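You operate a simulated robot arm through the tools that you are given. There is no shell and no other tool. Be economical: measure what you need, move in short steps, check, and stop when the job is done.

Carry out the task below with a simulated two-armed robot. There is one attempt and no reset: what you move stays moved.

TASK
Pick up the medium filter from the right end of the table with one hand, pass it to the other hand and put it on the left end of the table. Take the green pad and put it on the top shelf of the teal rack. The order is free. Set down upright: medium filter.
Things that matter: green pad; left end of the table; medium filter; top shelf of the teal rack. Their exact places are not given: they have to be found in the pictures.

The check looks at the end state, three seconds after you hand in, the way a careful person would. Anything else that was tipped, shoved, dropped, spilled or broken makes it a failure.

THE ROBOT
Two 7-joint arms with two-finger grippers on one trunk, on a base that drives. Base frame: it is fixed to the floor where the robot stands at the start and does not move with it; the origin is under the middle of the robot, x ahead of it, y to its left, z up. Readings come in m, rad, newtons and seconds.
The left shoulder is at the start at [0.085, 0.216, 1.117], the right one opposite. With the tool pointing down near the work surface each hand reaches from about 0.3 to 0.82 m from the robot's upright axis, wherever it stands, measured 20 degrees to its own side. Places, roughly: green pad (10x7x5 cm) [4.2, -1.8, 1]; left end of the table [2.3, 0.4, 0.9]; top shelf of the teal rack [4.3, -1.3, 1.4]. Payload 3.18 kg a hand.
The TCP of each hand is the grasp point between the finger pads, 0.03 m short of the fingertips. In the tool frame z runs along the fingers and y along their closing line. The gripper opens to 0.144 m. The gripper's body begins 0.103 m behind the TCP.
Orientation is told as [roll, pitch, yaw] about the base's x, y, z axes, in that order, counted from this pose: with the fingers straight down and closing along the base's y, the tool's x points along the base's -x, its y along +y and its z along -z.

THE INTERFACE
- The arms move only by the tool move_arm. It takes "left_series", "right_series" or both (then of equal length, played together; a hand with none holds still); each is a list of rows, each a list of 7 numbers: the shift along the base's x, y, z in m, then the turn, a rotation vector about the base's x, y, z in rad, then the finger opening in m, from 0 to 0.144. In form: [[x, y, z, rx, ry, rz, fingers], ...]. A call has 1 to 20 rows; each row is the pose to reach, as a shift and turn from the pose commanded when the call began. Rows are played at 5 a second. More than 0.05 m and 0.15 rad between two rows, or a gripper value outside its range, and nothing of the call is played. A pose out of reach is approached as far as the arm can. The call stops where the force on the tool passes 40 N (or 10 N more than at its start, if that is more) or the arm is blocked; 0.2 s more then pass. Each finger halts on what it meets, pressing with about 31 N; the grip force reading is that of the motor and also rises with nothing between the fingers. The clock runs only during rows and for 0.2 s after the last one: add rows that repeat a pose to give the fingers time. The reply holds the time, the measured pose of the TCP, the force on the tool along the base axes, the opening and the grip force, in the units named above and with some noise, with the torque about the TCP (base axes, N m) and any sound that the robot's microphone picked up.
- Cameras (640 x 400 px; columns grow to the right, rows downward): "scene" is now at [0.1887, 0.0118, 1.3245]; the picture's right is [0.14, -0.99, 0.00], its down [-0.37, -0.05, -0.93] and it looks along [0.92, 0.13, -0.37] (base axes); focal length 263 px, centre (320, 200). "left" rides on the left gripper at [0.076, -0.016, -0.143] in its tool frame; the picture's right is [0.21, 0.98, 0.00], its down [-0.84, 0.18, -0.51] and it looks along [-0.50, 0.11, 0.86] (tool axes); focal length 218 px, centre (320, 200). "right" rides on the right gripper at [0.076, 0.016, -0.143] in its tool frame; the picture's right is [-0.21, 0.98, 0.00], its down [-0.84, -0.18, -0.51] and it looks along [-0.50, -0.11, 0.86] (tool axes); focal length 218 px, centre (320, 200).
- snapshot(camera): a new picture of that camera. It takes no simulated time.
- move_column(by): slides the trunk up (or, below 0, down) by that many m; the arms and the scene camera ride with it, the base frame stays. It gives what a move gives, with no picture.
- steer(legs): drives the robot by 1 to 6 legs, each [ahead, left, turn to the left] in m, m and rad, along the robot's own axes; the way and the turn of a leg run together, so that a leg with both is an arc; at most 1.5 m and 3.142 rad a leg. The arms and the cameras ride along, it lands a little off, and it stops where it bumps. It gives what a move gives.
- aim_head(pan, tilt): turns the head with the scene camera to pan (to the left, within 1.396 rad either way) and tilt (down, from -0.506 to 1.204), counted from straight ahead of the robot. It gives what a move gives.
- measure_at(camera, pixels): for up to 12 pixels [column, row] of the newest picture of that camera ("zoom" is the newest enlarged one), the place [x, y, z] in the base frame of the surface seen there, good to about 0.002 m. It takes no simulated time.
- inspect(camera, box): a new picture of the part [left, top, right, bottom] of that camera's present view, enlarged. It takes no simulated time.
- job_done(): hands the job in; it is judged then, once.

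Keep the steps short. Do not move on a guess: measure, check each grasp and each placing, and mend mistakes. In all there are 110 turns and 88 pictures (those below and enlarged ones count). Leave the grippers open and the arms clear of the work at the hand-in unless told otherwise, and finish with a single line.

The tools are called after "Emit:" by a JSON object that holds its "fn" and its "kwargs". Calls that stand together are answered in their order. move_arm: Moves the arms, as the interface text tells. Its arguments: {"type":"object","properties":{"left_series":{"type":"array","items":{"type":"array","items":{"type":"number"}}},"right_series":{"type":"array","items":{"type":"array","items":{"type":"number"}}}},"required":[]} The other tools are called the same way: move_column (by) slides the trunk up or down; steer (legs) drives the base; aim_head (pan, tilt) turns the head that bears the scene camera; snapshot (camera) takes a picture; measure_at (camera, pixels) gives the place of the surface under pixels of a picture; inspect (camera, box) takes an enlarged picture of a part of a camera's view; job_done () hands the job in.

At the start:

```text
time: 0.0
left_eef_pos: [0.4249, 0.2528, 1.1355]
left_ee_rot: [-0.001, 0.001, -0.001]
left_wrist_force: [0.0, -0.6, -0.3]
left_torque: [0.0, 0.0, 0.03]
left_grip_width: 0.1442
left_gripper_force: 0.0
right_eef_pos: [0.3369, -0.0637, 1.2101]
right_ee_rot: [0.001, 0.002, 0.0]
right_wrist_force: [-0.6, 1.0, 0.6]
right_torque: [-0.02, -0.02, 0.0]
right_grip_width: 0.1441
right_gripper_force: 0.1
trunk travel left (down, up): [-0.2, 0.169]
robot x, y, heading: [-0.0036, 0.0032, 0.0]
head pan, tilt: [0.14, 0.38]
```

scene: 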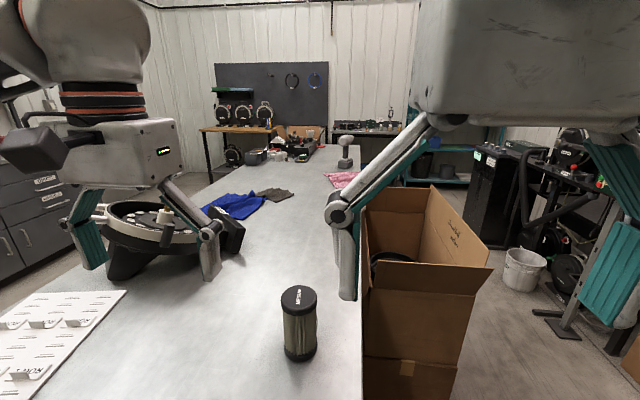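
right: 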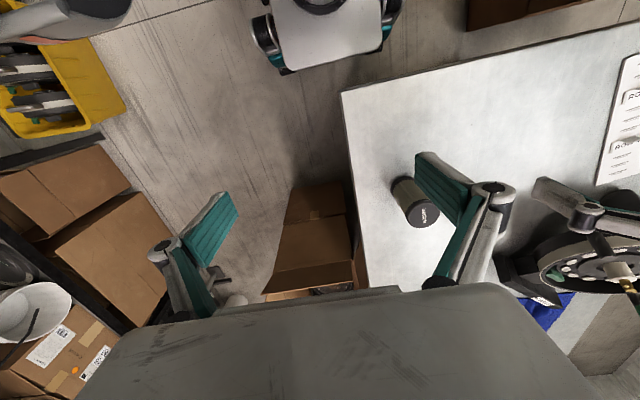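
left: 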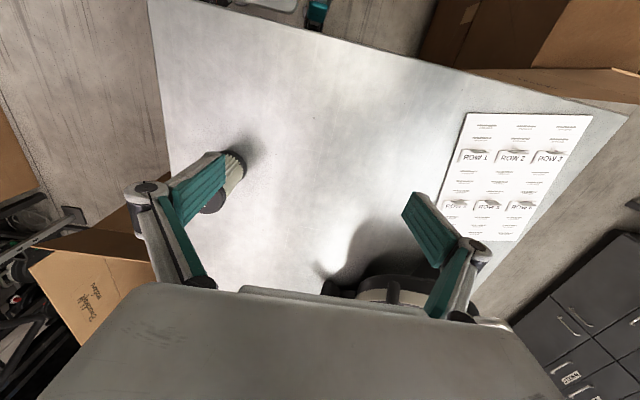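

I see a dark filter at about (298,322) in the scene picture, on the near end of the table. I will measure it, the table and the far end.

Emit:
{"fn": "measure_at", "kwargs": {"camera": "scene", "pixels": [[298, 293], [298, 325], [299, 357], [283, 322], [316, 322], [240, 330], [345, 330], [345, 170], [310, 170], [235, 205], [275, 195], [345, 150]]}}

Emit:
{"fn": "inspect", "kwargs": {"camera": "scene", "box": [180, 60, 480, 220]}}

Emit:
{"fn": "inspect", "kwargs": {"camera": "scene", "box": [230, 260, 370, 380]}}

```text
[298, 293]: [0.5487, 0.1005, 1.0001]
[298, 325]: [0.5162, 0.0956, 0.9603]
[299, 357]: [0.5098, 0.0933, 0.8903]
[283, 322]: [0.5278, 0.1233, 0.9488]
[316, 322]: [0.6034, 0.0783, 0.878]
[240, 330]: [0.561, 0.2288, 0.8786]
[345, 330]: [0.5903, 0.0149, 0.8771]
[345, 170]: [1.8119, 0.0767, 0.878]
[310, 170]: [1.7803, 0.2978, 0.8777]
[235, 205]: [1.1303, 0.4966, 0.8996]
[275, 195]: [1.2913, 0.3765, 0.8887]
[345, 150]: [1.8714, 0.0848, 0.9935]
```

```text
2.13 times, centred on (330, 140) of scene
```

zoom: 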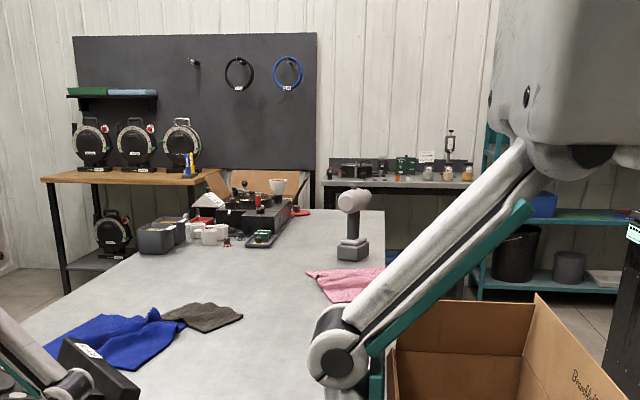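

```text
3.33 times, centred on (300, 320) of scene
```

zoom: 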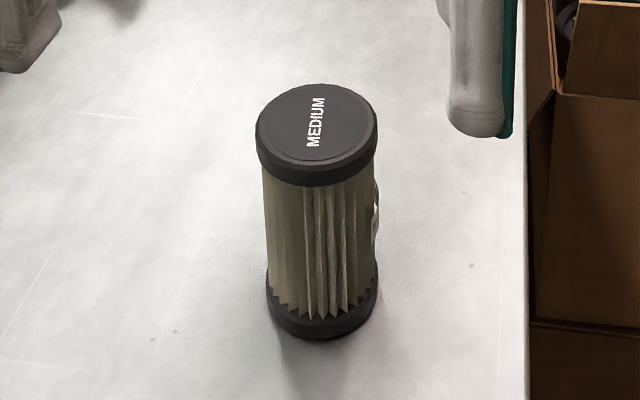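

The lid says MEDIUM. I measure its rim and the fluted part for width and centre.

Emit:
{"fn": "measure_at", "kwargs": {"camera": "zoom", "pixels": [[262, 130], [372, 130], [316, 90], [316, 158], [318, 172], [318, 250], [272, 240], [366, 260], [376, 225], [320, 335], [527, 250], [450, 380]]}}

Emit:
{"fn": "inspect", "kwargs": {"camera": "right", "box": [340, 140, 500, 240]}}

```text
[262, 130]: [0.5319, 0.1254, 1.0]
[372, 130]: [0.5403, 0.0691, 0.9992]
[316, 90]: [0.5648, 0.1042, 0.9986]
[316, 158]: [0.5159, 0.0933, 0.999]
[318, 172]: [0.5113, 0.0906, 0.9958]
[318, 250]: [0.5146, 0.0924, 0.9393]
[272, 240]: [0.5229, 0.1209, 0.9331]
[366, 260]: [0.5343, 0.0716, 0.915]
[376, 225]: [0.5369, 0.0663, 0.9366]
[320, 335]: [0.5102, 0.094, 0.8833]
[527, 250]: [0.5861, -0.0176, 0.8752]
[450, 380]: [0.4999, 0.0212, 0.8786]
```

```text
4.00 times, centred on (420, 190) of right
```

zoom: 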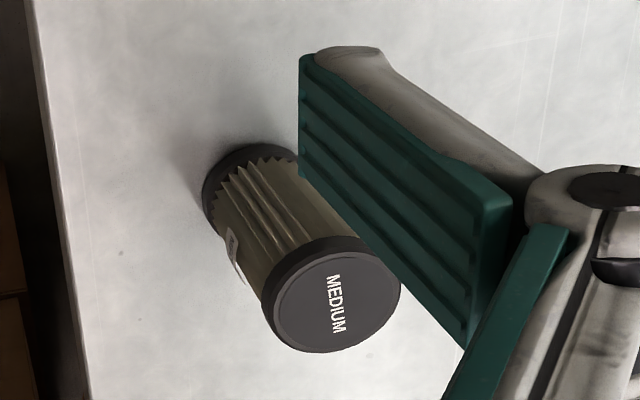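

The filter is centred near (0.540, 0.097), about 58 mm wide, and spans z 0.878 to 1.000. I will move the left hand a little aside and bring the open right hand above the filter.

Emit:
{"fn": "move_arm", "kwargs": {"left_series": [[-0.01, 0.02, 0.015, 0, 0, 0, 0.144], [-0.02, 0.04, 0.03, 0, 0, 0, 0.144], [-0.03, 0.06, 0.045, 0, 0, 0, 0.144], [-0.04, 0.08, 0.06, 0, 0, 0, 0.144], [-0.05, 0.1, 0.07, 0, 0, 0, 0.144], [-0.05, 0.11, 0.08, 0, 0, 0, 0.144], [-0.05, 0.12, 0.08, 0, 0, 0, 0.144], [-0.05, 0.12, 0.08, 0, 0, 0, 0.144]], "right_series": [[0.029, 0.023, -0.007, 0, 0, 0, 0.144], [0.058, 0.046, -0.014, 0, 0, 0, 0.144], [0.087, 0.069, -0.021, 0, 0, 0, 0.144], [0.116, 0.092, -0.028, 0, 0, 0, 0.144], [0.145, 0.115, -0.035, 0, 0, 0, 0.144], [0.174, 0.138, -0.042, 0, 0, 0, 0.144], [0.203, 0.161, -0.05, 0, 0, 0, 0.144], [0.203, 0.161, -0.07, 0, 0, 0, 0.144]]}}

Emit:
{"fn": "snapshot", "kwargs": {"camera": "right"}}

Emit:
{"fn": "snapshot", "kwargs": {"camera": "scene"}}

```text
time: 1.8
left_eef_pos: [0.3637, 0.3244, 1.1834]
left_ee_rot: [-0.002, -0.003, -0.001]
left_wrist_force: [0.6, 0.3, 0.1]
left_torque: [-0.07, 0.02, -0.02]
left_grip_width: 0.1441
left_gripper_force: 0.0
left hand out of reach, approached as far as the arm can: row 4, 5, 6, 7, 8
right_eef_pos: [0.5389, 0.0979, 1.156]
right_ee_rot: [0.031, -0.005, 0.003]
right_wrist_force: [0.2, 1.3, -0.1]
right_torque: [-0.04, -0.02, -0.02]
right_grip_width: 0.1438
right_gripper_force: 0.1
trunk travel left (down, up): [-0.2, 0.169]
robot x, y, heading: [0.0, 0.0013, -0.002]
head pan, tilt: [0.14, 0.38]
```

```text
81 pictures are left
```

right: 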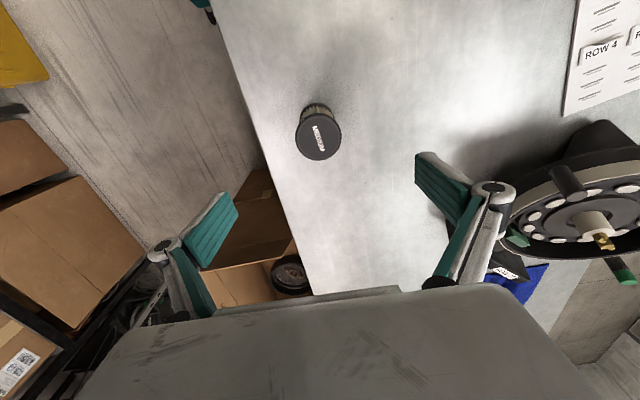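

```text
80 pictures are left
```

scene: 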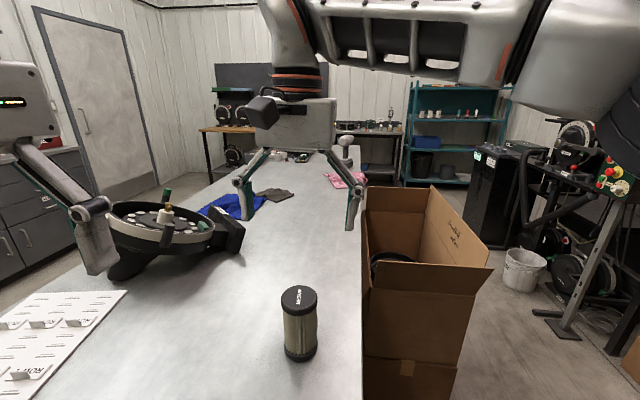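

The right fingers straddle the filter's line. I will lower to z≈0.985 with the fingers open, then close.

Emit:
{"fn": "move_arm", "kwargs": {"right_series": [[0, 0, -0.03, 0, 0, 0, 0.144], [0, 0, -0.06, 0, 0, 0, 0.144], [0, 0, -0.09, 0, 0, 0, 0.144], [0, 0, -0.12, 0, 0, 0, 0.144], [0, 0, -0.145, 0, 0, 0, 0.144], [0, 0, -0.158, 0, 0, 0, 0.144], [0, 0, -0.158, 0, 0, 0, 0.144]]}}

Emit:
{"fn": "inspect", "kwargs": {"camera": "scene", "box": [190, 200, 410, 380]}}

```text
time: 3.4
left_eef_pos: [0.3655, 0.324, 1.1837]
left_ee_rot: [-0.001, -0.002, 0.001]
left_wrist_force: [0.1, -0.1, -1.2]
left_torque: [0.0, -0.01, -0.04]
left_grip_width: 0.1441
left_gripper_force: 0.1
right_eef_pos: [0.5395, 0.0968, 0.9825]
right_ee_rot: [-0.001, 0.002, 0.003]
right_wrist_force: [0.3, -0.4, -1.2]
right_torque: [0.03, -0.02, 0.01]
right_grip_width: 0.1441
right_gripper_force: 0.0
trunk travel left (down, up): [-0.2, 0.169]
robot x, y, heading: [-0.0001, -0.0057, 0.004]
head pan, tilt: [0.14, 0.38]
```

```text
2.22 times, centred on (300, 290) of scene
```

zoom: 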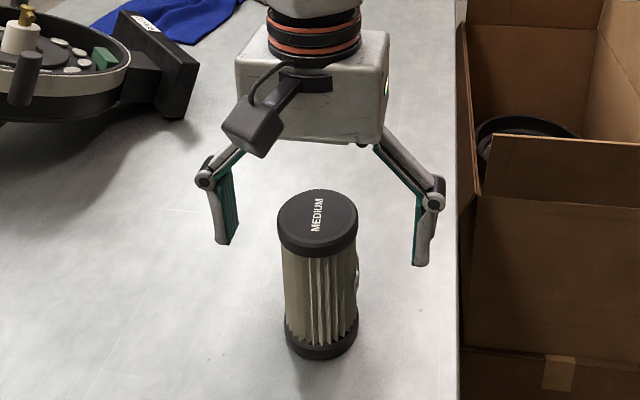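

The fingers bracket the lid. I close.

Emit:
{"fn": "move_arm", "kwargs": {"right_series": [[0, 0, 0, 0, 0, 0, 0.1], [0, 0, 0, 0, 0, 0, 0.07], [0, 0, 0, 0, 0, 0, 0.045], [0, 0, 0, 0, 0, 0, 0.045], [0, 0, 0, 0, 0, 0, 0.045]]}}

Emit:
{"fn": "inspect", "kwargs": {"camera": "scene", "box": [190, 200, 410, 380]}}

```text
time: 4.6
left_eef_pos: [0.3646, 0.3236, 1.1823]
left_ee_rot: [-0.003, -0.002, 0.002]
left_wrist_force: [0.3, 0.4, -0.1]
left_torque: [-0.01, -0.02, 0.02]
left_grip_width: 0.1441
left_gripper_force: 0.0
right_eef_pos: [0.5402, 0.0967, 0.9818]
right_ee_rot: [-0.002, 0.0, 0.0]
right_wrist_force: [-0.1, 0.6, 1.3]
right_torque: [0.08, -0.02, 0.0]
right_grip_width: 0.0606
right_gripper_force: 30.7
trunk travel left (down, up): [-0.2, 0.169]
robot x, y, heading: [-0.0006, -0.0009, -0.001]
head pan, tilt: [0.14, 0.38]
```

```text
2.22 times, centred on (300, 290) of scene
```

zoom: 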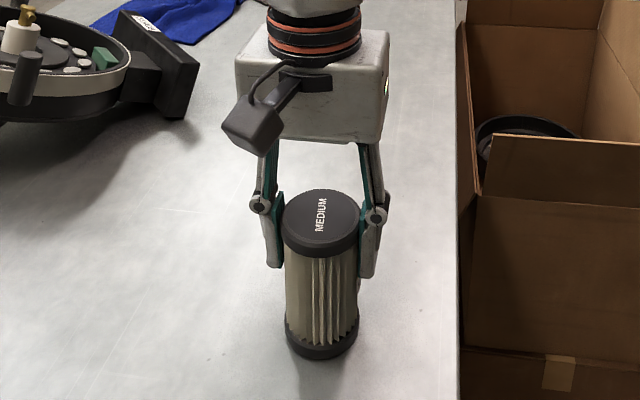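

Grip is firm (0.0606 m, 30.7 N). I lift the filter 0.2 m and draw it to the right, and move the left hand out to where it can turn freely.

Emit:
{"fn": "move_arm", "kwargs": {"right_series": [[0, 0, 0.03, 0, 0, 0, 0.045], [0, 0, 0.07, 0, 0, 0, 0.045], [0, 0, 0.11, 0, 0, 0, 0.045], [0, -0.02, 0.15, 0, 0, 0, 0.045], [0, -0.05, 0.18, 0, 0, 0, 0.045], [0, -0.08, 0.2, 0, 0, 0, 0.045], [0, -0.11, 0.22, 0, 0, 0, 0.045], [0, -0.14, 0.22, 0, 0, 0, 0.045]], "left_series": [[0, 0, 0, 0, 0, 0, 0.144], [0.02, 0.0, 0.01, 0, 0, 0, 0.144], [0.04, 0.0, 0.02, 0, 0, 0, 0.144], [0.06, 0.0, 0.03, 0, 0, 0, 0.144], [0.08, 0.0, 0.04, 0, 0, 0, 0.144], [0.1, 0.0, 0.04, 0, 0, 0, 0.144], [0.1, 0.0, 0.04, 0, 0, 0, 0.144], [0.1, 0.0, 0.04, 0, 0, 0, 0.144]]}}

Emit:
{"fn": "snapshot", "kwargs": {"camera": "scene"}}

```text
time: 6.4
left_eef_pos: [0.4796, 0.305, 1.146]
left_ee_rot: [-0.006, 0.0, 0.005]
left_wrist_force: [0.6, -0.2, -0.3]
left_torque: [0.07, 0.08, -0.01]
left_grip_width: 0.1438
left_gripper_force: 0.0
left hand out of reach, approached as far as the arm can: row 2, 3, 4, 5, 6, 7, 8
right_eef_pos: [0.5396, -0.0459, 1.2001]
right_ee_rot: [0.001, 0.003, -0.001]
right_wrist_force: [0.3, -0.4, -0.1]
right_torque: [0.08, 0.06, 0.01]
right_grip_width: 0.0447
right_gripper_force: 0.0
trunk travel left (down, up): [-0.2, 0.169]
robot x, y, heading: [0.001, 0.0007, 0.001]
head pan, tilt: [0.14, 0.38]
```

```text
77 pictures are left
```

scene: 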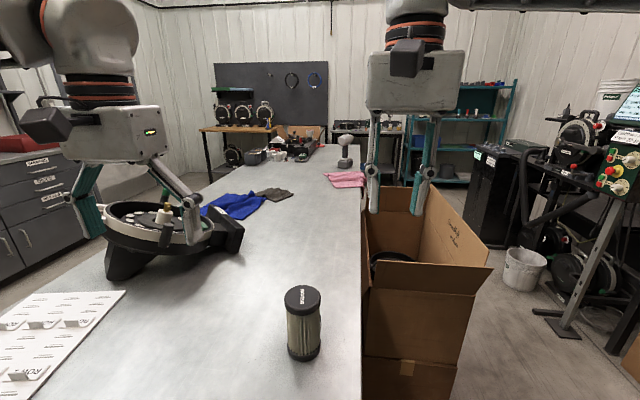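

The right hand came up empty (opening 0.0447, force 0): the filter slipped out and still stands. I look closely at where it stands now.

Emit:
{"fn": "inspect", "kwargs": {"camera": "scene", "box": [230, 260, 370, 380]}}

Emit:
{"fn": "measure_at", "kwargs": {"camera": "scene", "pixels": [[303, 298], [303, 290], [303, 306], [290, 298], [317, 298], [303, 330], [304, 356], [288, 315], [318, 315]]}}

```text
3.33 times, centred on (300, 320) of scene
```

zoom: 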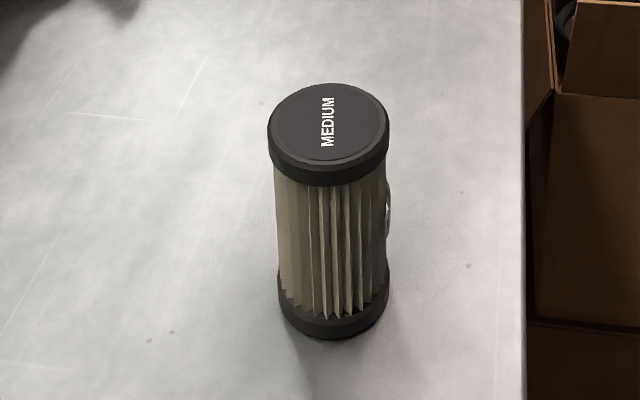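

```text
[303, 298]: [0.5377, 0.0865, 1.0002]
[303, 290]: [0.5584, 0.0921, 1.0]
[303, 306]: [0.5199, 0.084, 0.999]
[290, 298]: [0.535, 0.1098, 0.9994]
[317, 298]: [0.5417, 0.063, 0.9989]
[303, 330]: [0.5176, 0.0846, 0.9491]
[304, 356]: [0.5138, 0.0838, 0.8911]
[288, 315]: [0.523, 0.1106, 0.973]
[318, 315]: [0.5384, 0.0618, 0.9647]
```

The filter now stands upright at about (0.541, 0.088). The lid is slick and wider than the pleats, so I plan to grip the pleats instead. The right hand will come in level from the right edge at mid height, and the left hand will later come in level just under the lid. First I measure the obstacles around.

Emit:
{"fn": "measure_at", "kwargs": {"camera": "scene", "pixels": [[370, 290], [488, 270], [366, 265], [365, 190], [430, 190], [165, 215], [165, 190], [235, 235], [190, 240], [110, 295], [362, 380], [140, 205]]}}

Emit:
{"fn": "measure_at", "kwargs": {"camera": "zoom", "pixels": [[280, 230], [382, 230], [330, 200], [330, 300], [389, 200]]}}

```text
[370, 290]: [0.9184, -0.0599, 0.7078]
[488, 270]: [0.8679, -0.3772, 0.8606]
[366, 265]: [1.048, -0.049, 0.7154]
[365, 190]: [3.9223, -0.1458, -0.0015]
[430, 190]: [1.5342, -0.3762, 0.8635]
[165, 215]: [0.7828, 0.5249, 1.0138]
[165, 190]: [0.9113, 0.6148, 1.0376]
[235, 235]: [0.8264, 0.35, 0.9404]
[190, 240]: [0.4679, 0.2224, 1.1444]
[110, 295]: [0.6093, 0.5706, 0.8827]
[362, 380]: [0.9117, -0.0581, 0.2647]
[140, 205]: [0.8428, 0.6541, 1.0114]
```

```text
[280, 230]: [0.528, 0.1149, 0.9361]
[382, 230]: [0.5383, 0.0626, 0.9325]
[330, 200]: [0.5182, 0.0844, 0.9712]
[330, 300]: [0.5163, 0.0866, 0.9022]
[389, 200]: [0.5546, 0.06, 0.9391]
```

Box starts at x≈0.87 and the apparatus at x≈0.7 or more, both clear of the work. I turn both hands by a quarter turn about the vertical (right −90°, left +90°).

Emit:
{"fn": "move_arm", "kwargs": {"right_series": [[0, -0.01, 0, 0, 0, -0.131, 0.1], [0, -0.02, 0, 0, 0, -0.262, 0.144], [0, -0.03, 0, 0, 0, -0.393, 0.144], [0, -0.04, 0, 0, 0, -0.524, 0.144], [0, -0.05, 0, 0, 0, -0.654, 0.144], [0, -0.06, 0, 0, 0, -0.785, 0.144], [0, -0.07, 0, 0, 0, -0.916, 0.144], [0, -0.08, 0, 0, 0, -1.047, 0.144], [0, -0.09, 0, 0, 0, -1.178, 0.144], [0, -0.1, 0, 0, 0, -1.309, 0.144], [0, -0.1, 0, 0, 0, -1.44, 0.144], [0, -0.1, 0, 0, 0, -1.571, 0.144], [0, -0.1, 0, 0, 0, -1.571, 0.144]], "left_series": [[0, 0, -0.01, 0, 0, 0.131, 0.144], [0, 0, -0.02, 0, 0, 0.262, 0.144], [0, 0, -0.03, 0, 0, 0.393, 0.144], [0, 0, -0.04, 0, 0, 0.524, 0.144], [0, 0, -0.05, 0, 0, 0.654, 0.144], [0, 0, -0.06, 0, 0, 0.785, 0.144], [0, 0, -0.06, 0, 0, 0.916, 0.144], [0, 0, -0.06, 0, 0, 1.047, 0.144], [0, 0, -0.06, 0, 0, 1.178, 0.144], [0, 0, -0.06, 0, 0, 1.309, 0.144], [0, 0, -0.06, 0, 0, 1.44, 0.144], [0, 0, -0.06, 0, 0, 1.571, 0.144], [0, 0, -0.06, 0, 0, 1.571, 0.144]]}}

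```text
time: 9.2
left_eef_pos: [0.4805, 0.3071, 1.085]
left_ee_rot: [-0.002, 0.001, 1.574]
left_wrist_force: [0.6, 0.1, 0.0]
left_torque: [0.01, -0.01, 0.01]
left_grip_width: 0.1438
left_gripper_force: 0.1
right_eef_pos: [0.5389, -0.1425, 1.2021]
right_ee_rot: [-0.002, 0.003, -1.573]
right_wrist_force: [-0.5, -0.2, 0.4]
right_torque: [0.0, 0.0, 0.02]
right_grip_width: 0.1441
right_gripper_force: 0.1
trunk travel left (down, up): [-0.2, 0.169]
robot x, y, heading: [0.0006, -0.0012, 0.0]
head pan, tilt: [0.14, 0.38]
```

Both turned cleanly. Now I tip both hands toward level: right pointing to +y, left pointing to −y.

Emit:
{"fn": "move_arm", "kwargs": {"right_series": [[0, 0, 0, 0.14, 0, 0, 0.144], [0, 0, 0, 0.28, 0, 0, 0.144], [0, 0, -0.01, 0.42, 0, 0, 0.144], [0, 0, -0.02, 0.56, 0, 0, 0.144], [0, 0, -0.03, 0.7, 0, 0, 0.144], [0, 0, -0.04, 0.84, 0, 0, 0.144], [0, 0, -0.05, 0.98, 0, 0, 0.144], [0, 0, -0.05, 1.12, 0, 0, 0.144], [0, 0, -0.05, 1.26, 0, 0, 0.144], [0, 0, -0.05, 1.396, 0, 0, 0.144], [0, 0, -0.05, 1.396, 0, 0, 0.144]], "left_series": [[0, 0, 0, -0.14, 0, 0, 0.144], [0, 0, 0, -0.28, 0, 0, 0.144], [0, 0, 0.02, -0.42, 0, 0, 0.144], [0, 0, 0.04, -0.56, 0, 0, 0.144], [0, 0, 0.06, -0.7, 0, 0, 0.144], [0, 0, 0.08, -0.84, 0, 0, 0.144], [0, 0, 0.1, -0.98, 0, 0, 0.144], [0, 0, 0.12, -1.12, 0, 0, 0.144], [0, 0, 0.12, -1.26, 0, 0, 0.144], [0, 0, 0.12, -1.396, 0, 0, 0.144], [0, 0, 0.12, -1.5, 0, 0, 0.144]]}}

Emit:
{"fn": "snapshot", "kwargs": {"camera": "scene"}}

Emit:
{"fn": "snapshot", "kwargs": {"camera": "right"}}

```text
time: 11.6
left_eef_pos: [0.4792, 0.3079, 1.2062]
left_ee_rot: [-0.011, 1.499, 1.562]
left_wrist_force: [-0.3, 0.3, -0.3]
left_torque: [0.01, -0.02, 0.02]
left_grip_width: 0.1438
left_gripper_force: 0.0
right_eef_pos: [0.5393, -0.1444, 1.1518]
right_ee_rot: [0.003, 1.398, -1.567]
right_wrist_force: [-0.8, -0.6, -0.3]
right_torque: [0.01, 0.02, 0.0]
right_grip_width: 0.144
right_gripper_force: 0.0
trunk travel left (down, up): [-0.2, 0.169]
robot x, y, heading: [-0.0004, 0.001, 0.005]
head pan, tilt: [0.14, 0.38]
```

```text
75 pictures are left
```

scene: 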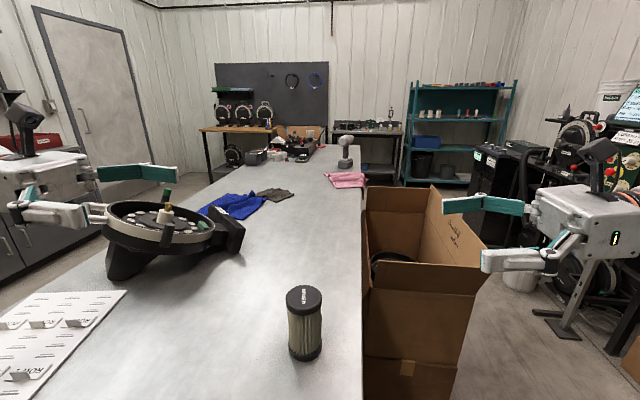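

```text
74 pictures are left
```

right: 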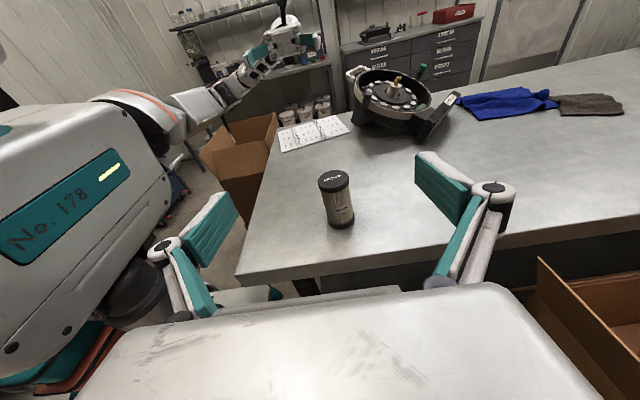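

Both hands are level and the right camera sees the filter straight ahead at (337,197). I lower the right hand outside the table edge to z≈0.93.

Emit:
{"fn": "move_arm", "kwargs": {"right_series": [[0, 0, -0.04, 0, 0, 0, 0.144], [0, 0, -0.08, 0, 0, 0, 0.144], [0, 0, -0.12, 0, 0, 0, 0.144], [0, 0, -0.16, 0, 0, 0, 0.144], [0, 0, -0.2, 0, 0, 0, 0.144], [0, 0, -0.22, 0, 0, 0, 0.144], [0, 0, -0.22, 0, 0, 0, 0.144]]}}

Emit:
{"fn": "snapshot", "kwargs": {"camera": "right"}}

Emit:
{"fn": "snapshot", "kwargs": {"camera": "scene"}}

```text
time: 13.2
left_eef_pos: [0.4807, 0.3086, 1.2064]
left_ee_rot: [0.008, 1.498, 1.58]
left_wrist_force: [0.8, 0.1, -0.7]
left_torque: [-0.03, 0.0, 0.02]
left_grip_width: 0.1438
left_gripper_force: 0.0
right_eef_pos: [0.5394, -0.1431, 0.932]
right_ee_rot: [0.002, 1.398, -1.57]
right_wrist_force: [-0.3, -0.3, -0.3]
right_torque: [0.0, 0.06, 0.0]
right_grip_width: 0.1439
right_gripper_force: 0.0
trunk travel left (down, up): [-0.2, 0.169]
robot x, y, heading: [0.0026, 0.0027, 0.001]
head pan, tilt: [0.14, 0.38]
```

```text
73 pictures are left
```

right: 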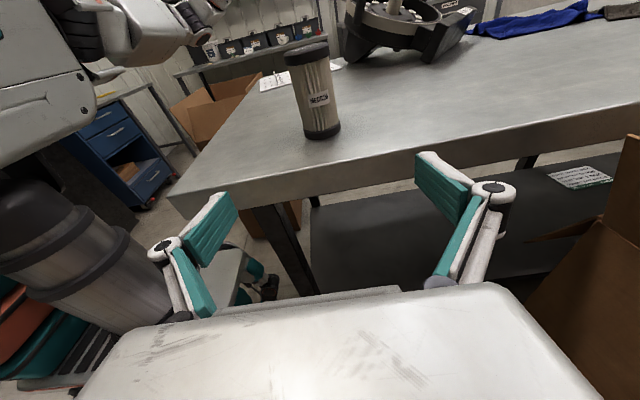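

```text
72 pictures are left
```

scene: 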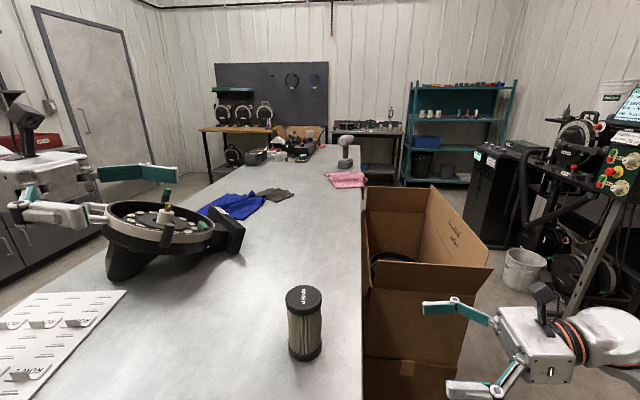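

The path is clear. The finger undersides are about 3 cm above the table top. I advance along +y to bracket the filter.

Emit:
{"fn": "move_arm", "kwargs": {"right_series": [[0.001, 0.04, 0, 0, 0, 0, 0.144], [0.002, 0.08, 0, 0, 0, 0, 0.144], [0.002, 0.12, 0, 0, 0, 0, 0.144], [0.002, 0.16, 0, 0, 0, 0, 0.144], [0.002, 0.19, 0, 0, 0, 0, 0.144], [0.002, 0.22, 0, 0, 0, 0, 0.144], [0.002, 0.231, 0, 0, 0, 0, 0.144], [0.002, 0.231, 0, 0, 0, 0, 0.144]]}}

Emit:
{"fn": "snapshot", "kwargs": {"camera": "right"}}

Emit:
{"fn": "inspect", "kwargs": {"camera": "scene", "box": [220, 250, 440, 390]}}

```text
time: 15.0
left_eef_pos: [0.4788, 0.3071, 1.2054]
left_ee_rot: [0.012, 1.499, 1.584]
left_wrist_force: [-0.6, 0.3, -0.5]
left_torque: [0.01, 0.02, 0.01]
left_grip_width: 0.1437
left_gripper_force: 0.0
right_eef_pos: [0.5411, 0.0892, 0.9327]
right_ee_rot: [0.002, 1.397, -1.574]
right_wrist_force: [0.4, -0.5, -0.2]
right_torque: [-0.04, -0.03, 0.02]
right_grip_width: 0.144
right_gripper_force: 0.0
trunk travel left (down, up): [-0.2, 0.169]
robot x, y, heading: [0.0031, -0.0001, -0.004]
head pan, tilt: [0.14, 0.38]
```

```text
71 pictures are left
```

right: 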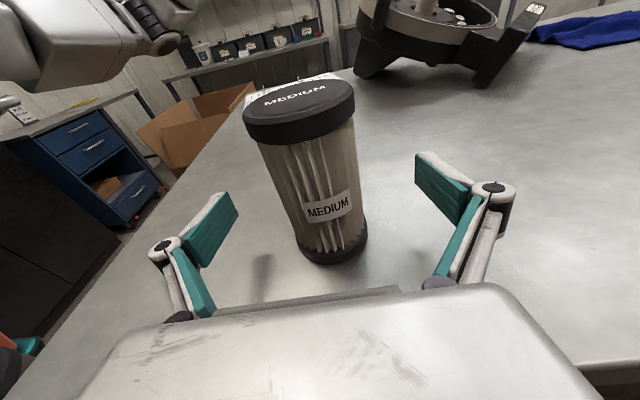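

```text
2.86 times, centred on (330, 320) of scene
```

zoom: 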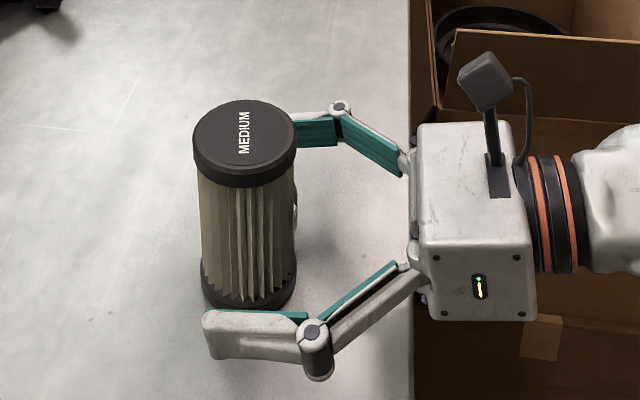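

The filter sits between the pads at pleat height. I close.

Emit:
{"fn": "move_arm", "kwargs": {"right_series": [[0, 0, 0, 0, 0, 0, 0.12], [0, 0, 0, 0, 0, 0, 0.09], [0, 0, 0, 0, 0, 0, 0.07], [0, 0, 0, 0, 0, 0, 0.05], [0, 0, 0, 0, 0, 0, 0.03], [0, 0, 0, 0, 0, 0, 0.03], [0, 0, 0, 0, 0, 0, 0.03]]}}

Emit:
{"fn": "snapshot", "kwargs": {"camera": "right"}}

```text
time: 16.6
left_eef_pos: [0.48, 0.3077, 1.2065]
left_ee_rot: [0.011, 1.5, 1.582]
left_wrist_force: [-0.1, 1.1, 0.1]
left_torque: [0.0, -0.02, -0.01]
left_grip_width: 0.1439
left_gripper_force: 0.0
right_eef_pos: [0.5408, 0.0881, 0.9335]
right_ee_rot: [0.0, 1.399, -1.575]
right_wrist_force: [-0.4, -0.7, 0.3]
right_torque: [-0.01, -0.05, 0.0]
right_grip_width: 0.0576
right_gripper_force: 30.8
trunk travel left (down, up): [-0.2, 0.169]
robot x, y, heading: [-0.0005, 0.0019, 0.003]
head pan, tilt: [0.14, 0.38]
```

```text
69 pictures are left
```

right: 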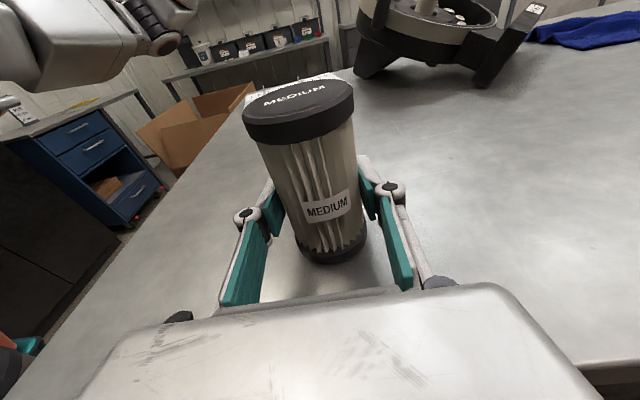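

Grip 0.0576 m, 30.8 N on the pleats. A slow, small test lift of 3 cm.

Emit:
{"fn": "move_arm", "kwargs": {"right_series": [[0, 0, 0.004, 0, 0, 0, 0.02], [0, 0, 0.01, 0, 0, 0, 0.02], [0, 0, 0.016, 0, 0, 0, 0.02], [0, 0, 0.022, 0, 0, 0, 0.02], [0, 0, 0.028, 0, 0, 0, 0.02], [0, 0, 0.03, 0, 0, 0, 0.02], [0, 0, 0.03, 0, 0, 0, 0.02]]}}

Emit:
{"fn": "inspect", "kwargs": {"camera": "scene", "box": [220, 250, 440, 390]}}

```text
time: 18.2
left_eef_pos: [0.4798, 0.308, 1.2055]
left_ee_rot: [0.015, 1.501, 1.585]
left_wrist_force: [0.7, 1.2, 0.0]
left_torque: [0.03, -0.02, -0.01]
left_grip_width: 0.1437
left_gripper_force: 0.0
right_eef_pos: [0.5413, 0.0875, 0.9631]
right_ee_rot: [-0.004, 1.396, -1.574]
right_wrist_force: [-0.3, 0.5, -1.0]
right_torque: [-0.01, 0.02, 0.0]
right_grip_width: 0.0573
right_gripper_force: 31.4
trunk travel left (down, up): [-0.2, 0.169]
robot x, y, heading: [0.0068, -0.0008, -0.0]
head pan, tilt: [0.14, 0.38]
```

```text
2.86 times, centred on (330, 320) of scene
```

zoom: 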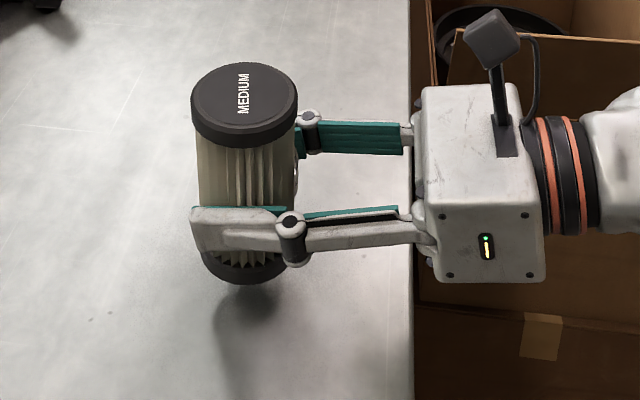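

The filter is off the table and level in the grip. I raise it slowly and bring it a bit right, while the left hand lines up at x≈0.541 and the pass height.

Emit:
{"fn": "move_arm", "kwargs": {"right_series": [[0, 0, 0.015, 0, 0, 0, 0.02], [0, 0, 0.03, 0, 0, 0, 0.02], [0, -0.005, 0.05, 0, 0, 0, 0.02], [0, -0.015, 0.07, 0, 0, 0, 0.02], [0, -0.025, 0.09, 0, 0, 0, 0.02], [0, -0.035, 0.11, 0, 0, 0, 0.02], [0, -0.045, 0.13, 0, 0, 0, 0.02], [0, -0.055, 0.145, 0, 0, 0, 0.02], [0, -0.065, 0.157, 0, 0, 0, 0.02], [0, -0.075, 0.157, 0, 0, 0, 0.02], [0, -0.08, 0.157, 0, 0, 0, 0.02], [0, -0.08, 0.157, 0, 0, 0, 0.02]], "left_series": [[0.005, 0, -0.005, 0, 0, 0, 0.144], [0.01, 0, -0.01, 0, 0, 0, 0.144], [0.015, 0, -0.015, 0, 0, 0, 0.144], [0.02, 0, -0.02, 0, 0, 0, 0.144], [0.025, 0, -0.025, 0, 0, 0, 0.144], [0.03, 0, -0.03, 0, 0, 0, 0.144], [0.035, 0, -0.035, 0, 0, 0, 0.144], [0.04, 0, -0.04, 0, 0, 0, 0.144], [0.045, 0, -0.045, 0, 0, 0, 0.144], [0.05, 0, -0.049, 0, 0, 0, 0.144], [0.056, 0, -0.049, 0, 0, 0, 0.144], [0.061, 0, -0.049, 0, 0, 0, 0.144]]}}

Emit:
{"fn": "snapshot", "kwargs": {"camera": "left"}}

Emit:
{"fn": "snapshot", "kwargs": {"camera": "scene"}}

```text
time: 20.8
left_eef_pos: [0.5408, 0.3066, 1.1557]
left_ee_rot: [0.01, 1.499, 1.581]
left_wrist_force: [-0.3, 0.1, 0.4]
left_torque: [-0.02, -0.01, 0.0]
left_grip_width: 0.1438
left_gripper_force: 0.0
right_eef_pos: [0.541, 0.0074, 1.1193]
right_ee_rot: [-0.001, 1.397, -1.575]
right_wrist_force: [-0.4, 1.0, -0.8]
right_torque: [-0.03, 0.04, 0.0]
right_grip_width: 0.0576
right_gripper_force: 30.5
trunk travel left (down, up): [-0.2, 0.169]
robot x, y, heading: [-0.0014, 0.0008, 0.001]
head pan, tilt: [0.14, 0.38]
```

```text
67 pictures are left
```

left: 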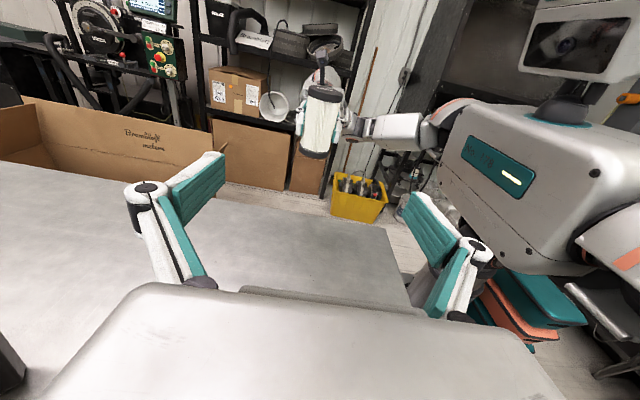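

```text
66 pictures are left
```

scene: 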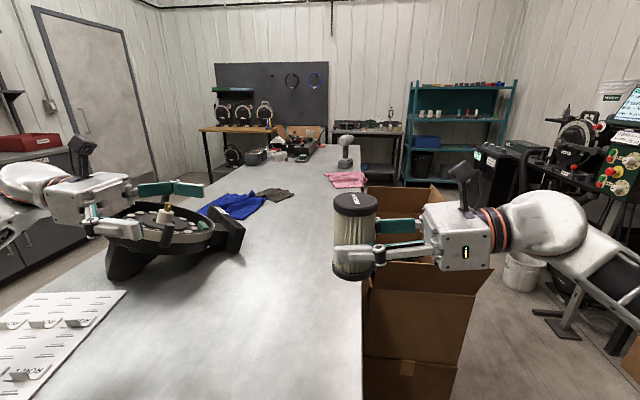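

The filter is held upright in the right hand. I measure its lid to set the exact height and centre for the left hand.

Emit:
{"fn": "measure_at", "kwargs": {"camera": "scene", "pixels": [[353, 200], [353, 208], [336, 202], [374, 203], [353, 217], [353, 225], [350, 272]]}}

```text
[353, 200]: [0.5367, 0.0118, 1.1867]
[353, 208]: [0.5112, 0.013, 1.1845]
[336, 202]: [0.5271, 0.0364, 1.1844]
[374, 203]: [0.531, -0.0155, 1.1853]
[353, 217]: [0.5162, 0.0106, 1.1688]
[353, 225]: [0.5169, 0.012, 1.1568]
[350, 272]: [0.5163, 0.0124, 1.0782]
```

Lid top at z 1.185, so the pleats end near 1.170. The left hand at 1.1555 is right. I slide the left hand along −y to y≈0.012.

Emit:
{"fn": "move_arm", "kwargs": {"left_series": [[0, -0.04, 0, 0, 0, 0, 0.144], [0, -0.08, 0, 0, 0, 0, 0.144], [0, -0.12, 0, 0, 0, 0, 0.144], [0, -0.16, 0, 0, 0, 0, 0.144], [0, -0.2, -0.001, 0, 0, 0, 0.144], [0, -0.23, -0.001, 0, 0, 0, 0.144], [0, -0.26, -0.001, 0, 0, 0, 0.144], [0, -0.28, -0.001, 0, 0, 0, 0.144], [0, -0.294, -0.001, 0, 0, 0, 0.144], [0, -0.294, -0.001, 0, 0, 0, 0.144]]}}

Emit:
{"fn": "inspect", "kwargs": {"camera": "scene", "box": [230, 140, 470, 300]}}

Emit:
{"fn": "snapshot", "kwargs": {"camera": "left"}}

```text
time: 23.0
left_eef_pos: [0.5412, 0.0113, 1.1546]
left_ee_rot: [0.007, 1.501, 1.578]
left_wrist_force: [-0.5, 0.7, -0.4]
left_torque: [0.01, 0.03, 0.0]
left_grip_width: 0.1441
left_gripper_force: 0.1
right_eef_pos: [0.5412, 0.0081, 1.1182]
right_ee_rot: [-0.003, 1.399, -1.573]
right_wrist_force: [0.0, -0.2, -2.0]
right_torque: [0.02, 0.01, 0.03]
right_grip_width: 0.0575
right_gripper_force: 30.9
trunk travel left (down, up): [-0.2, 0.169]
robot x, y, heading: [-0.0, -0.0013, 0.0]
head pan, tilt: [0.14, 0.38]
```

```text
2.50 times, centred on (350, 220) of scene
```

zoom: 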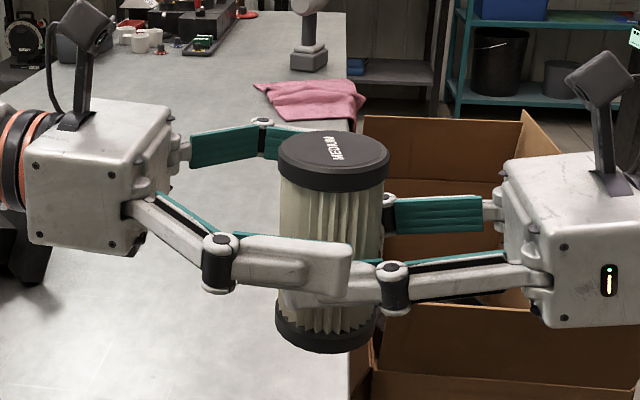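

```text
64 pictures are left
```

left: 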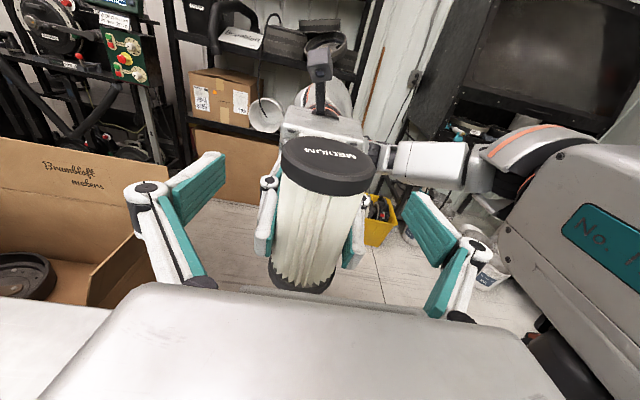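

The left pads stand just under the lid and above the right fingers. I close the left hand step by step.

Emit:
{"fn": "move_arm", "kwargs": {"left_series": [[0, 0, 0, 0, 0, 0, 0.12], [0, 0, 0, 0, 0, 0, 0.09], [0, 0, 0, 0, 0, 0, 0.07], [0, 0, 0, 0, 0, 0, 0.05], [0, 0, 0, 0, 0, 0, 0.03], [0, 0, 0, 0, 0, 0, 0.02], [0, 0, 0, 0, 0, 0, 0.02], [0, 0, 0, 0, 0, 0, 0.02]]}}

Emit:
{"fn": "inspect", "kwargs": {"camera": "scene", "box": [230, 140, 470, 300]}}

```text
time: 24.8
left_eef_pos: [0.5421, 0.0123, 1.1546]
left_ee_rot: [0.013, 1.5, 1.585]
left_wrist_force: [-2.3, 0.4, 0.8]
left_torque: [0.06, -0.01, 0.01]
left_grip_width: 0.057
left_gripper_force: 31.2
right_eef_pos: [0.5414, 0.0072, 1.1196]
right_ee_rot: [-0.002, 1.398, -1.574]
right_wrist_force: [2.4, -2.1, -1.2]
right_torque: [0.0, 0.09, -0.01]
right_grip_width: 0.0574
right_gripper_force: 31.3
trunk travel left (down, up): [-0.2, 0.169]
robot x, y, heading: [-0.0021, 0.0005, -0.0]
head pan, tilt: [0.14, 0.38]
```

```text
2.50 times, centred on (350, 220) of scene
```

zoom: 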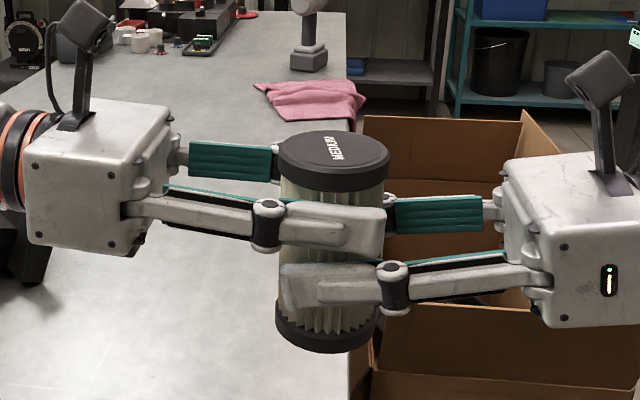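

Both hands hold the filter (0.057 m at 31 N each). I open the right hand and draw it back along −y.

Emit:
{"fn": "move_arm", "kwargs": {"right_series": [[0, 0, 0, 0, 0, 0, 0.07], [0, 0, 0, 0, 0, 0, 0.1], [0, 0, 0, 0, 0, 0, 0.144], [0, 0, 0, 0, 0, 0, 0.144], [0, -0.03, 0, 0, 0, 0, 0.144], [0, -0.07, 0, 0, 0, 0, 0.144], [0, -0.11, 0, 0, 0, 0, 0.144], [0, -0.15, 0, 0, 0, 0, 0.144], [0, -0.19, 0, 0, 0, 0, 0.144]]}}

Emit:
{"fn": "snapshot", "kwargs": {"camera": "scene"}}

```text
time: 26.8
left_eef_pos: [0.5411, 0.0117, 1.1546]
left_ee_rot: [0.01, 1.501, 1.581]
left_wrist_force: [-0.1, 0.6, 0.4]
left_torque: [0.02, 0.0, 0.01]
left_grip_width: 0.0572
left_gripper_force: 31.1
right_eef_pos: [0.5396, -0.1834, 1.1202]
right_ee_rot: [-0.003, 1.398, -1.574]
right_wrist_force: [-0.8, 0.7, 0.8]
right_torque: [-0.03, 0.06, 0.02]
right_grip_width: 0.1437
right_gripper_force: 0.1
trunk travel left (down, up): [-0.2, 0.169]
robot x, y, heading: [0.0004, 0.0021, 0.001]
head pan, tilt: [0.14, 0.38]
```

```text
62 pictures are left
```

scene: 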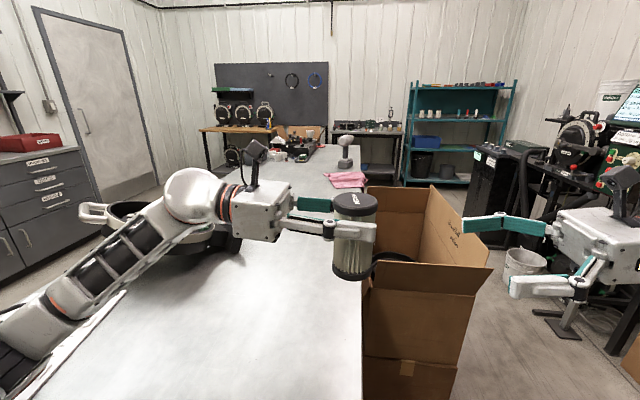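

The left hand alone holds the filter now. I survey the far end of the table and the way there.

Emit:
{"fn": "inspect", "kwargs": {"camera": "scene", "box": [220, 110, 400, 210]}}

Emit:
{"fn": "measure_at", "kwargs": {"camera": "scene", "pixels": [[354, 150], [330, 152], [322, 165], [300, 168], [345, 160], [430, 190], [490, 265], [475, 180], [440, 178], [520, 160], [525, 285], [560, 330]]}}

```text
3.56 times, centred on (310, 160) of scene
```

zoom: 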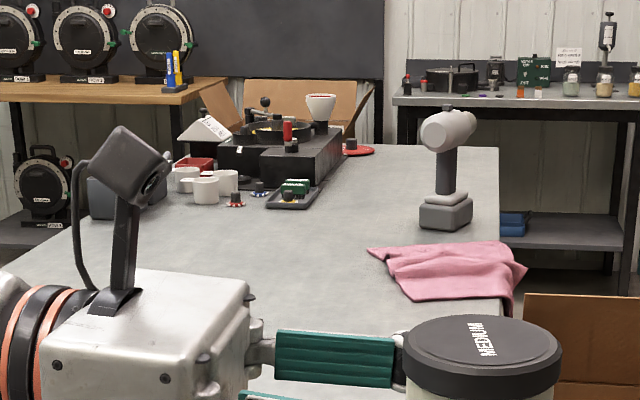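

```text
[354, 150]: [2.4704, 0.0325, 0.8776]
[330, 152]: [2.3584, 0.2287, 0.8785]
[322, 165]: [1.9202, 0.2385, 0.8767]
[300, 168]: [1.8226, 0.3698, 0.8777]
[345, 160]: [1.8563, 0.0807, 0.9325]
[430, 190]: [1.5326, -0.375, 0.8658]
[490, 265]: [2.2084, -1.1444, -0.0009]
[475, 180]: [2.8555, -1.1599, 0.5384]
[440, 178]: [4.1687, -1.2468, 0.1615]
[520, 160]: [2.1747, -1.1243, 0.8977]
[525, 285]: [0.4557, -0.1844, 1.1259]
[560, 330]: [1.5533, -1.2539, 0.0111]
```

The far end has free table around (2.3, 0.2), between the drill and the black unit. I look at the corridor right of the table before driving.

Emit:
{"fn": "aim_head", "kwargs": {"pan": -0.6, "tilt": 0.45}}

Emit:
{"fn": "snapshot", "kwargs": {"camera": "scene"}}

```text
time: 27.9
left_eef_pos: [0.5407, 0.0121, 1.1542]
left_ee_rot: [0.014, 1.499, 1.585]
left_wrist_force: [-0.1, 0.6, -0.2]
left_torque: [-0.02, -0.02, -0.03]
left_grip_width: 0.0574
left_gripper_force: 30.7
right_eef_pos: [0.5407, -0.181, 1.1212]
right_ee_rot: [-0.003, 1.398, -1.573]
right_wrist_force: [0.1, 0.0, 1.6]
right_torque: [-0.01, 0.01, 0.01]
right_grip_width: 0.1438
right_gripper_force: 0.1
trunk travel left (down, up): [-0.2, 0.169]
robot x, y, heading: [0.0014, 0.0017, -0.002]
head pan, tilt: [-0.6, 0.45]
```

```text
60 pictures are left
```

scene: 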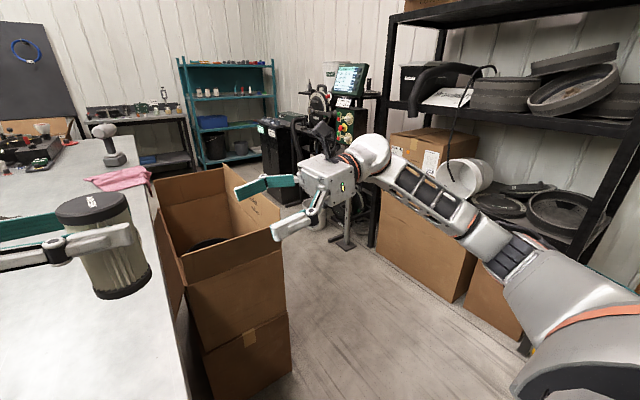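

Emit:
{"fn": "measure_at", "kwargs": {"camera": "scene", "pixels": [[292, 345], [280, 215], [340, 245], [300, 190], [375, 250], [450, 300], [515, 335], [210, 115], [195, 145], [258, 150], [350, 285], [265, 180]]}}

Emit:
{"fn": "aim_head", "kwargs": {"pan": 0.7, "tilt": 0.45}}

Emit:
{"fn": "snapshot", "kwargs": {"camera": "scene"}}

```text
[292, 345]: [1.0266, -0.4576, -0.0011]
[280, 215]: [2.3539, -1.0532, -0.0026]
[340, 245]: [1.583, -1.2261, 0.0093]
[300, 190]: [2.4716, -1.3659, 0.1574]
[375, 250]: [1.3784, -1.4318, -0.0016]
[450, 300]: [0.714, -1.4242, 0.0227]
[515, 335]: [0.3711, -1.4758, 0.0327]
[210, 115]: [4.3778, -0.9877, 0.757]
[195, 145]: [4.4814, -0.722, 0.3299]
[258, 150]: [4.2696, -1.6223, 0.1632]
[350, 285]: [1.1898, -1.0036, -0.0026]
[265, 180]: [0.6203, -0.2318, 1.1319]
```

```text
time: 29.4
left_eef_pos: [0.5412, 0.0111, 1.1558]
left_ee_rot: [0.015, 1.499, 1.586]
left_wrist_force: [0.3, 0.1, 0.3]
left_torque: [0.01, 0.0, -0.01]
left_grip_width: 0.0572
left_gripper_force: 31.1
right_eef_pos: [0.5411, -0.1819, 1.1197]
right_ee_rot: [-0.003, 1.398, -1.572]
right_wrist_force: [-0.1, 0.1, 0.1]
right_torque: [-0.05, 0.02, -0.01]
right_grip_width: 0.144
right_gripper_force: 0.1
trunk travel left (down, up): [-0.2, 0.169]
robot x, y, heading: [-0.0026, 0.0035, 0.001]
head pan, tilt: [0.7, 0.45]
```

```text
59 pictures are left
```

scene: 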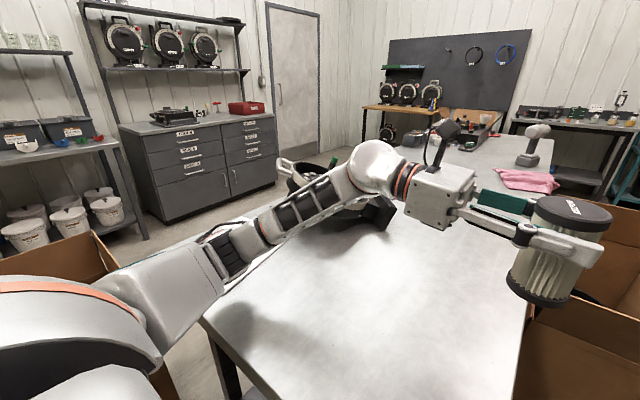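

Emit:
{"fn": "measure_at", "kwargs": {"camera": "scene", "pixels": [[270, 180], [175, 222], [148, 238], [205, 325], [300, 240], [190, 260], [375, 145], [90, 250], [230, 390], [320, 160], [120, 265], [410, 140]]}}

```text
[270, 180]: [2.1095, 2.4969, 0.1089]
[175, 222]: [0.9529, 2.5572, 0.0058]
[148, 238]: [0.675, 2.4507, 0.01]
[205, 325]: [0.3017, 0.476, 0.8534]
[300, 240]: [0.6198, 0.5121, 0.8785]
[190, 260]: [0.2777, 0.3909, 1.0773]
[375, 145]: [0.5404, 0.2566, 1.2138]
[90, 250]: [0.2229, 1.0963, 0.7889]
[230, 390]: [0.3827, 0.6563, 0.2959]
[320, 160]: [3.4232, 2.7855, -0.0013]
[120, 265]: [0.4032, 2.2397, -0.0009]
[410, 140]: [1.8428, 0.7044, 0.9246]
```

The right corridor is 0.76 m wide at its narrowest, between the carton (y −0.46) and the stand foot (y −1.22). I look down at my own base to judge its width.

Emit:
{"fn": "aim_head", "kwargs": {"pan": -1.2, "tilt": 1.1}}

Emit:
{"fn": "snapshot", "kwargs": {"camera": "scene"}}

Emit:
{"fn": "snapshot", "kwargs": {"camera": "left"}}

```text
time: 31.2
left_eef_pos: [0.5419, 0.0119, 1.1549]
left_ee_rot: [0.014, 1.5, 1.584]
left_wrist_force: [0.1, 0.3, 0.7]
left_torque: [0.04, -0.02, -0.02]
left_grip_width: 0.0576
left_gripper_force: 30.8
right_eef_pos: [0.5414, -0.1824, 1.1206]
right_ee_rot: [-0.001, 1.398, -1.574]
right_wrist_force: [0.2, -0.5, 0.0]
right_torque: [0.0, -0.02, 0.0]
right_grip_width: 0.1441
right_gripper_force: 0.2
trunk travel left (down, up): [-0.2, 0.169]
robot x, y, heading: [-0.0007, -0.0001, 0.004]
head pan, tilt: [-1.201, 1.1]
```

```text
58 pictures are left
```

scene: 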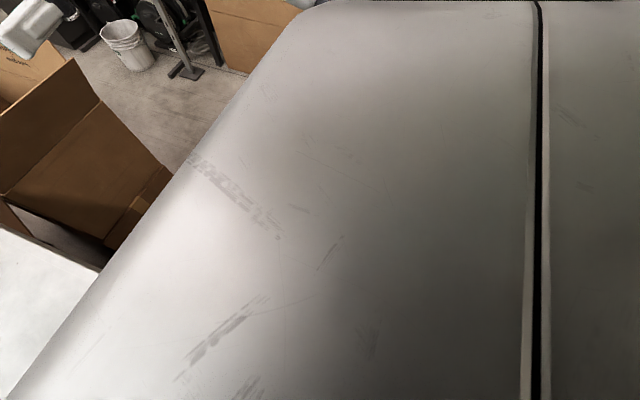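

```text
57 pictures are left
```

left: 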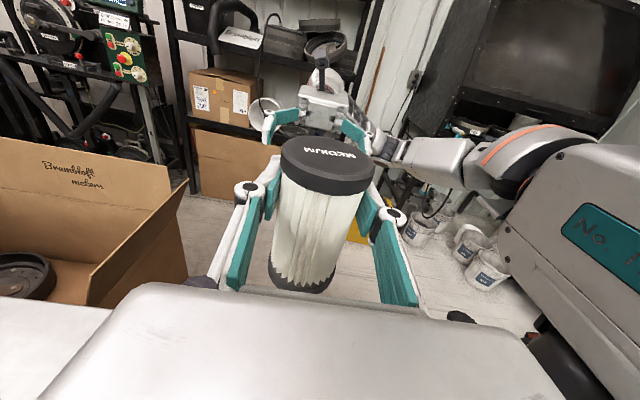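

Emit:
{"fn": "measure_at", "kwargs": {"camera": "left", "pixels": [[520, 200], [580, 150], [560, 350], [535, 325], [620, 380], [500, 360], [590, 390]]}}

Emit:
{"fn": "snapshot", "kwargs": {"camera": "right"}}

```text
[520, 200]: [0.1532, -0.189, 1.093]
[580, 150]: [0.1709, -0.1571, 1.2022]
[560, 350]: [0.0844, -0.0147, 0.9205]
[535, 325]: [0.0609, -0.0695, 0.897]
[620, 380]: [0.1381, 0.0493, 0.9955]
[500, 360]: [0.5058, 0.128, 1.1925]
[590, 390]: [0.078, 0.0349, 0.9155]
```

```text
56 pictures are left
```

right: 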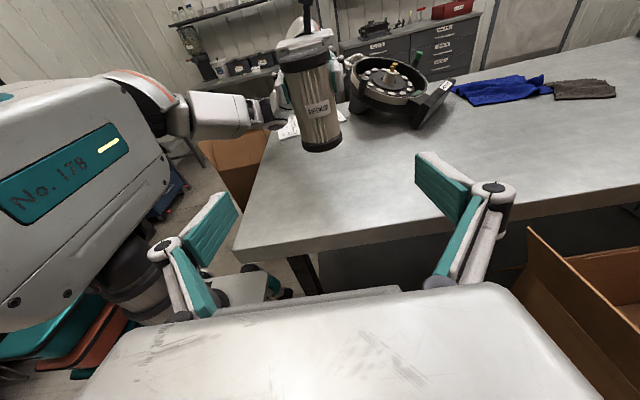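

Emit:
{"fn": "measure_at", "kwargs": {"camera": "right", "pixels": [[245, 285], [275, 290], [262, 270], [230, 292], [60, 345], [20, 345], [90, 372], [85, 345], [292, 292], [5, 380]]}}

```text
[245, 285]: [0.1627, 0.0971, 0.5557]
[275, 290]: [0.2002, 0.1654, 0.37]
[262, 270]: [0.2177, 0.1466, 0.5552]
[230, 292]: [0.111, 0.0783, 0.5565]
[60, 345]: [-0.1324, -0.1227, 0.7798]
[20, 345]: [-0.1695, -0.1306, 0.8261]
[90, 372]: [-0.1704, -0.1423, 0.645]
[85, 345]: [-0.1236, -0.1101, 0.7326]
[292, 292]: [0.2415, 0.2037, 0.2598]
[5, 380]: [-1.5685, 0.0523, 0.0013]
```

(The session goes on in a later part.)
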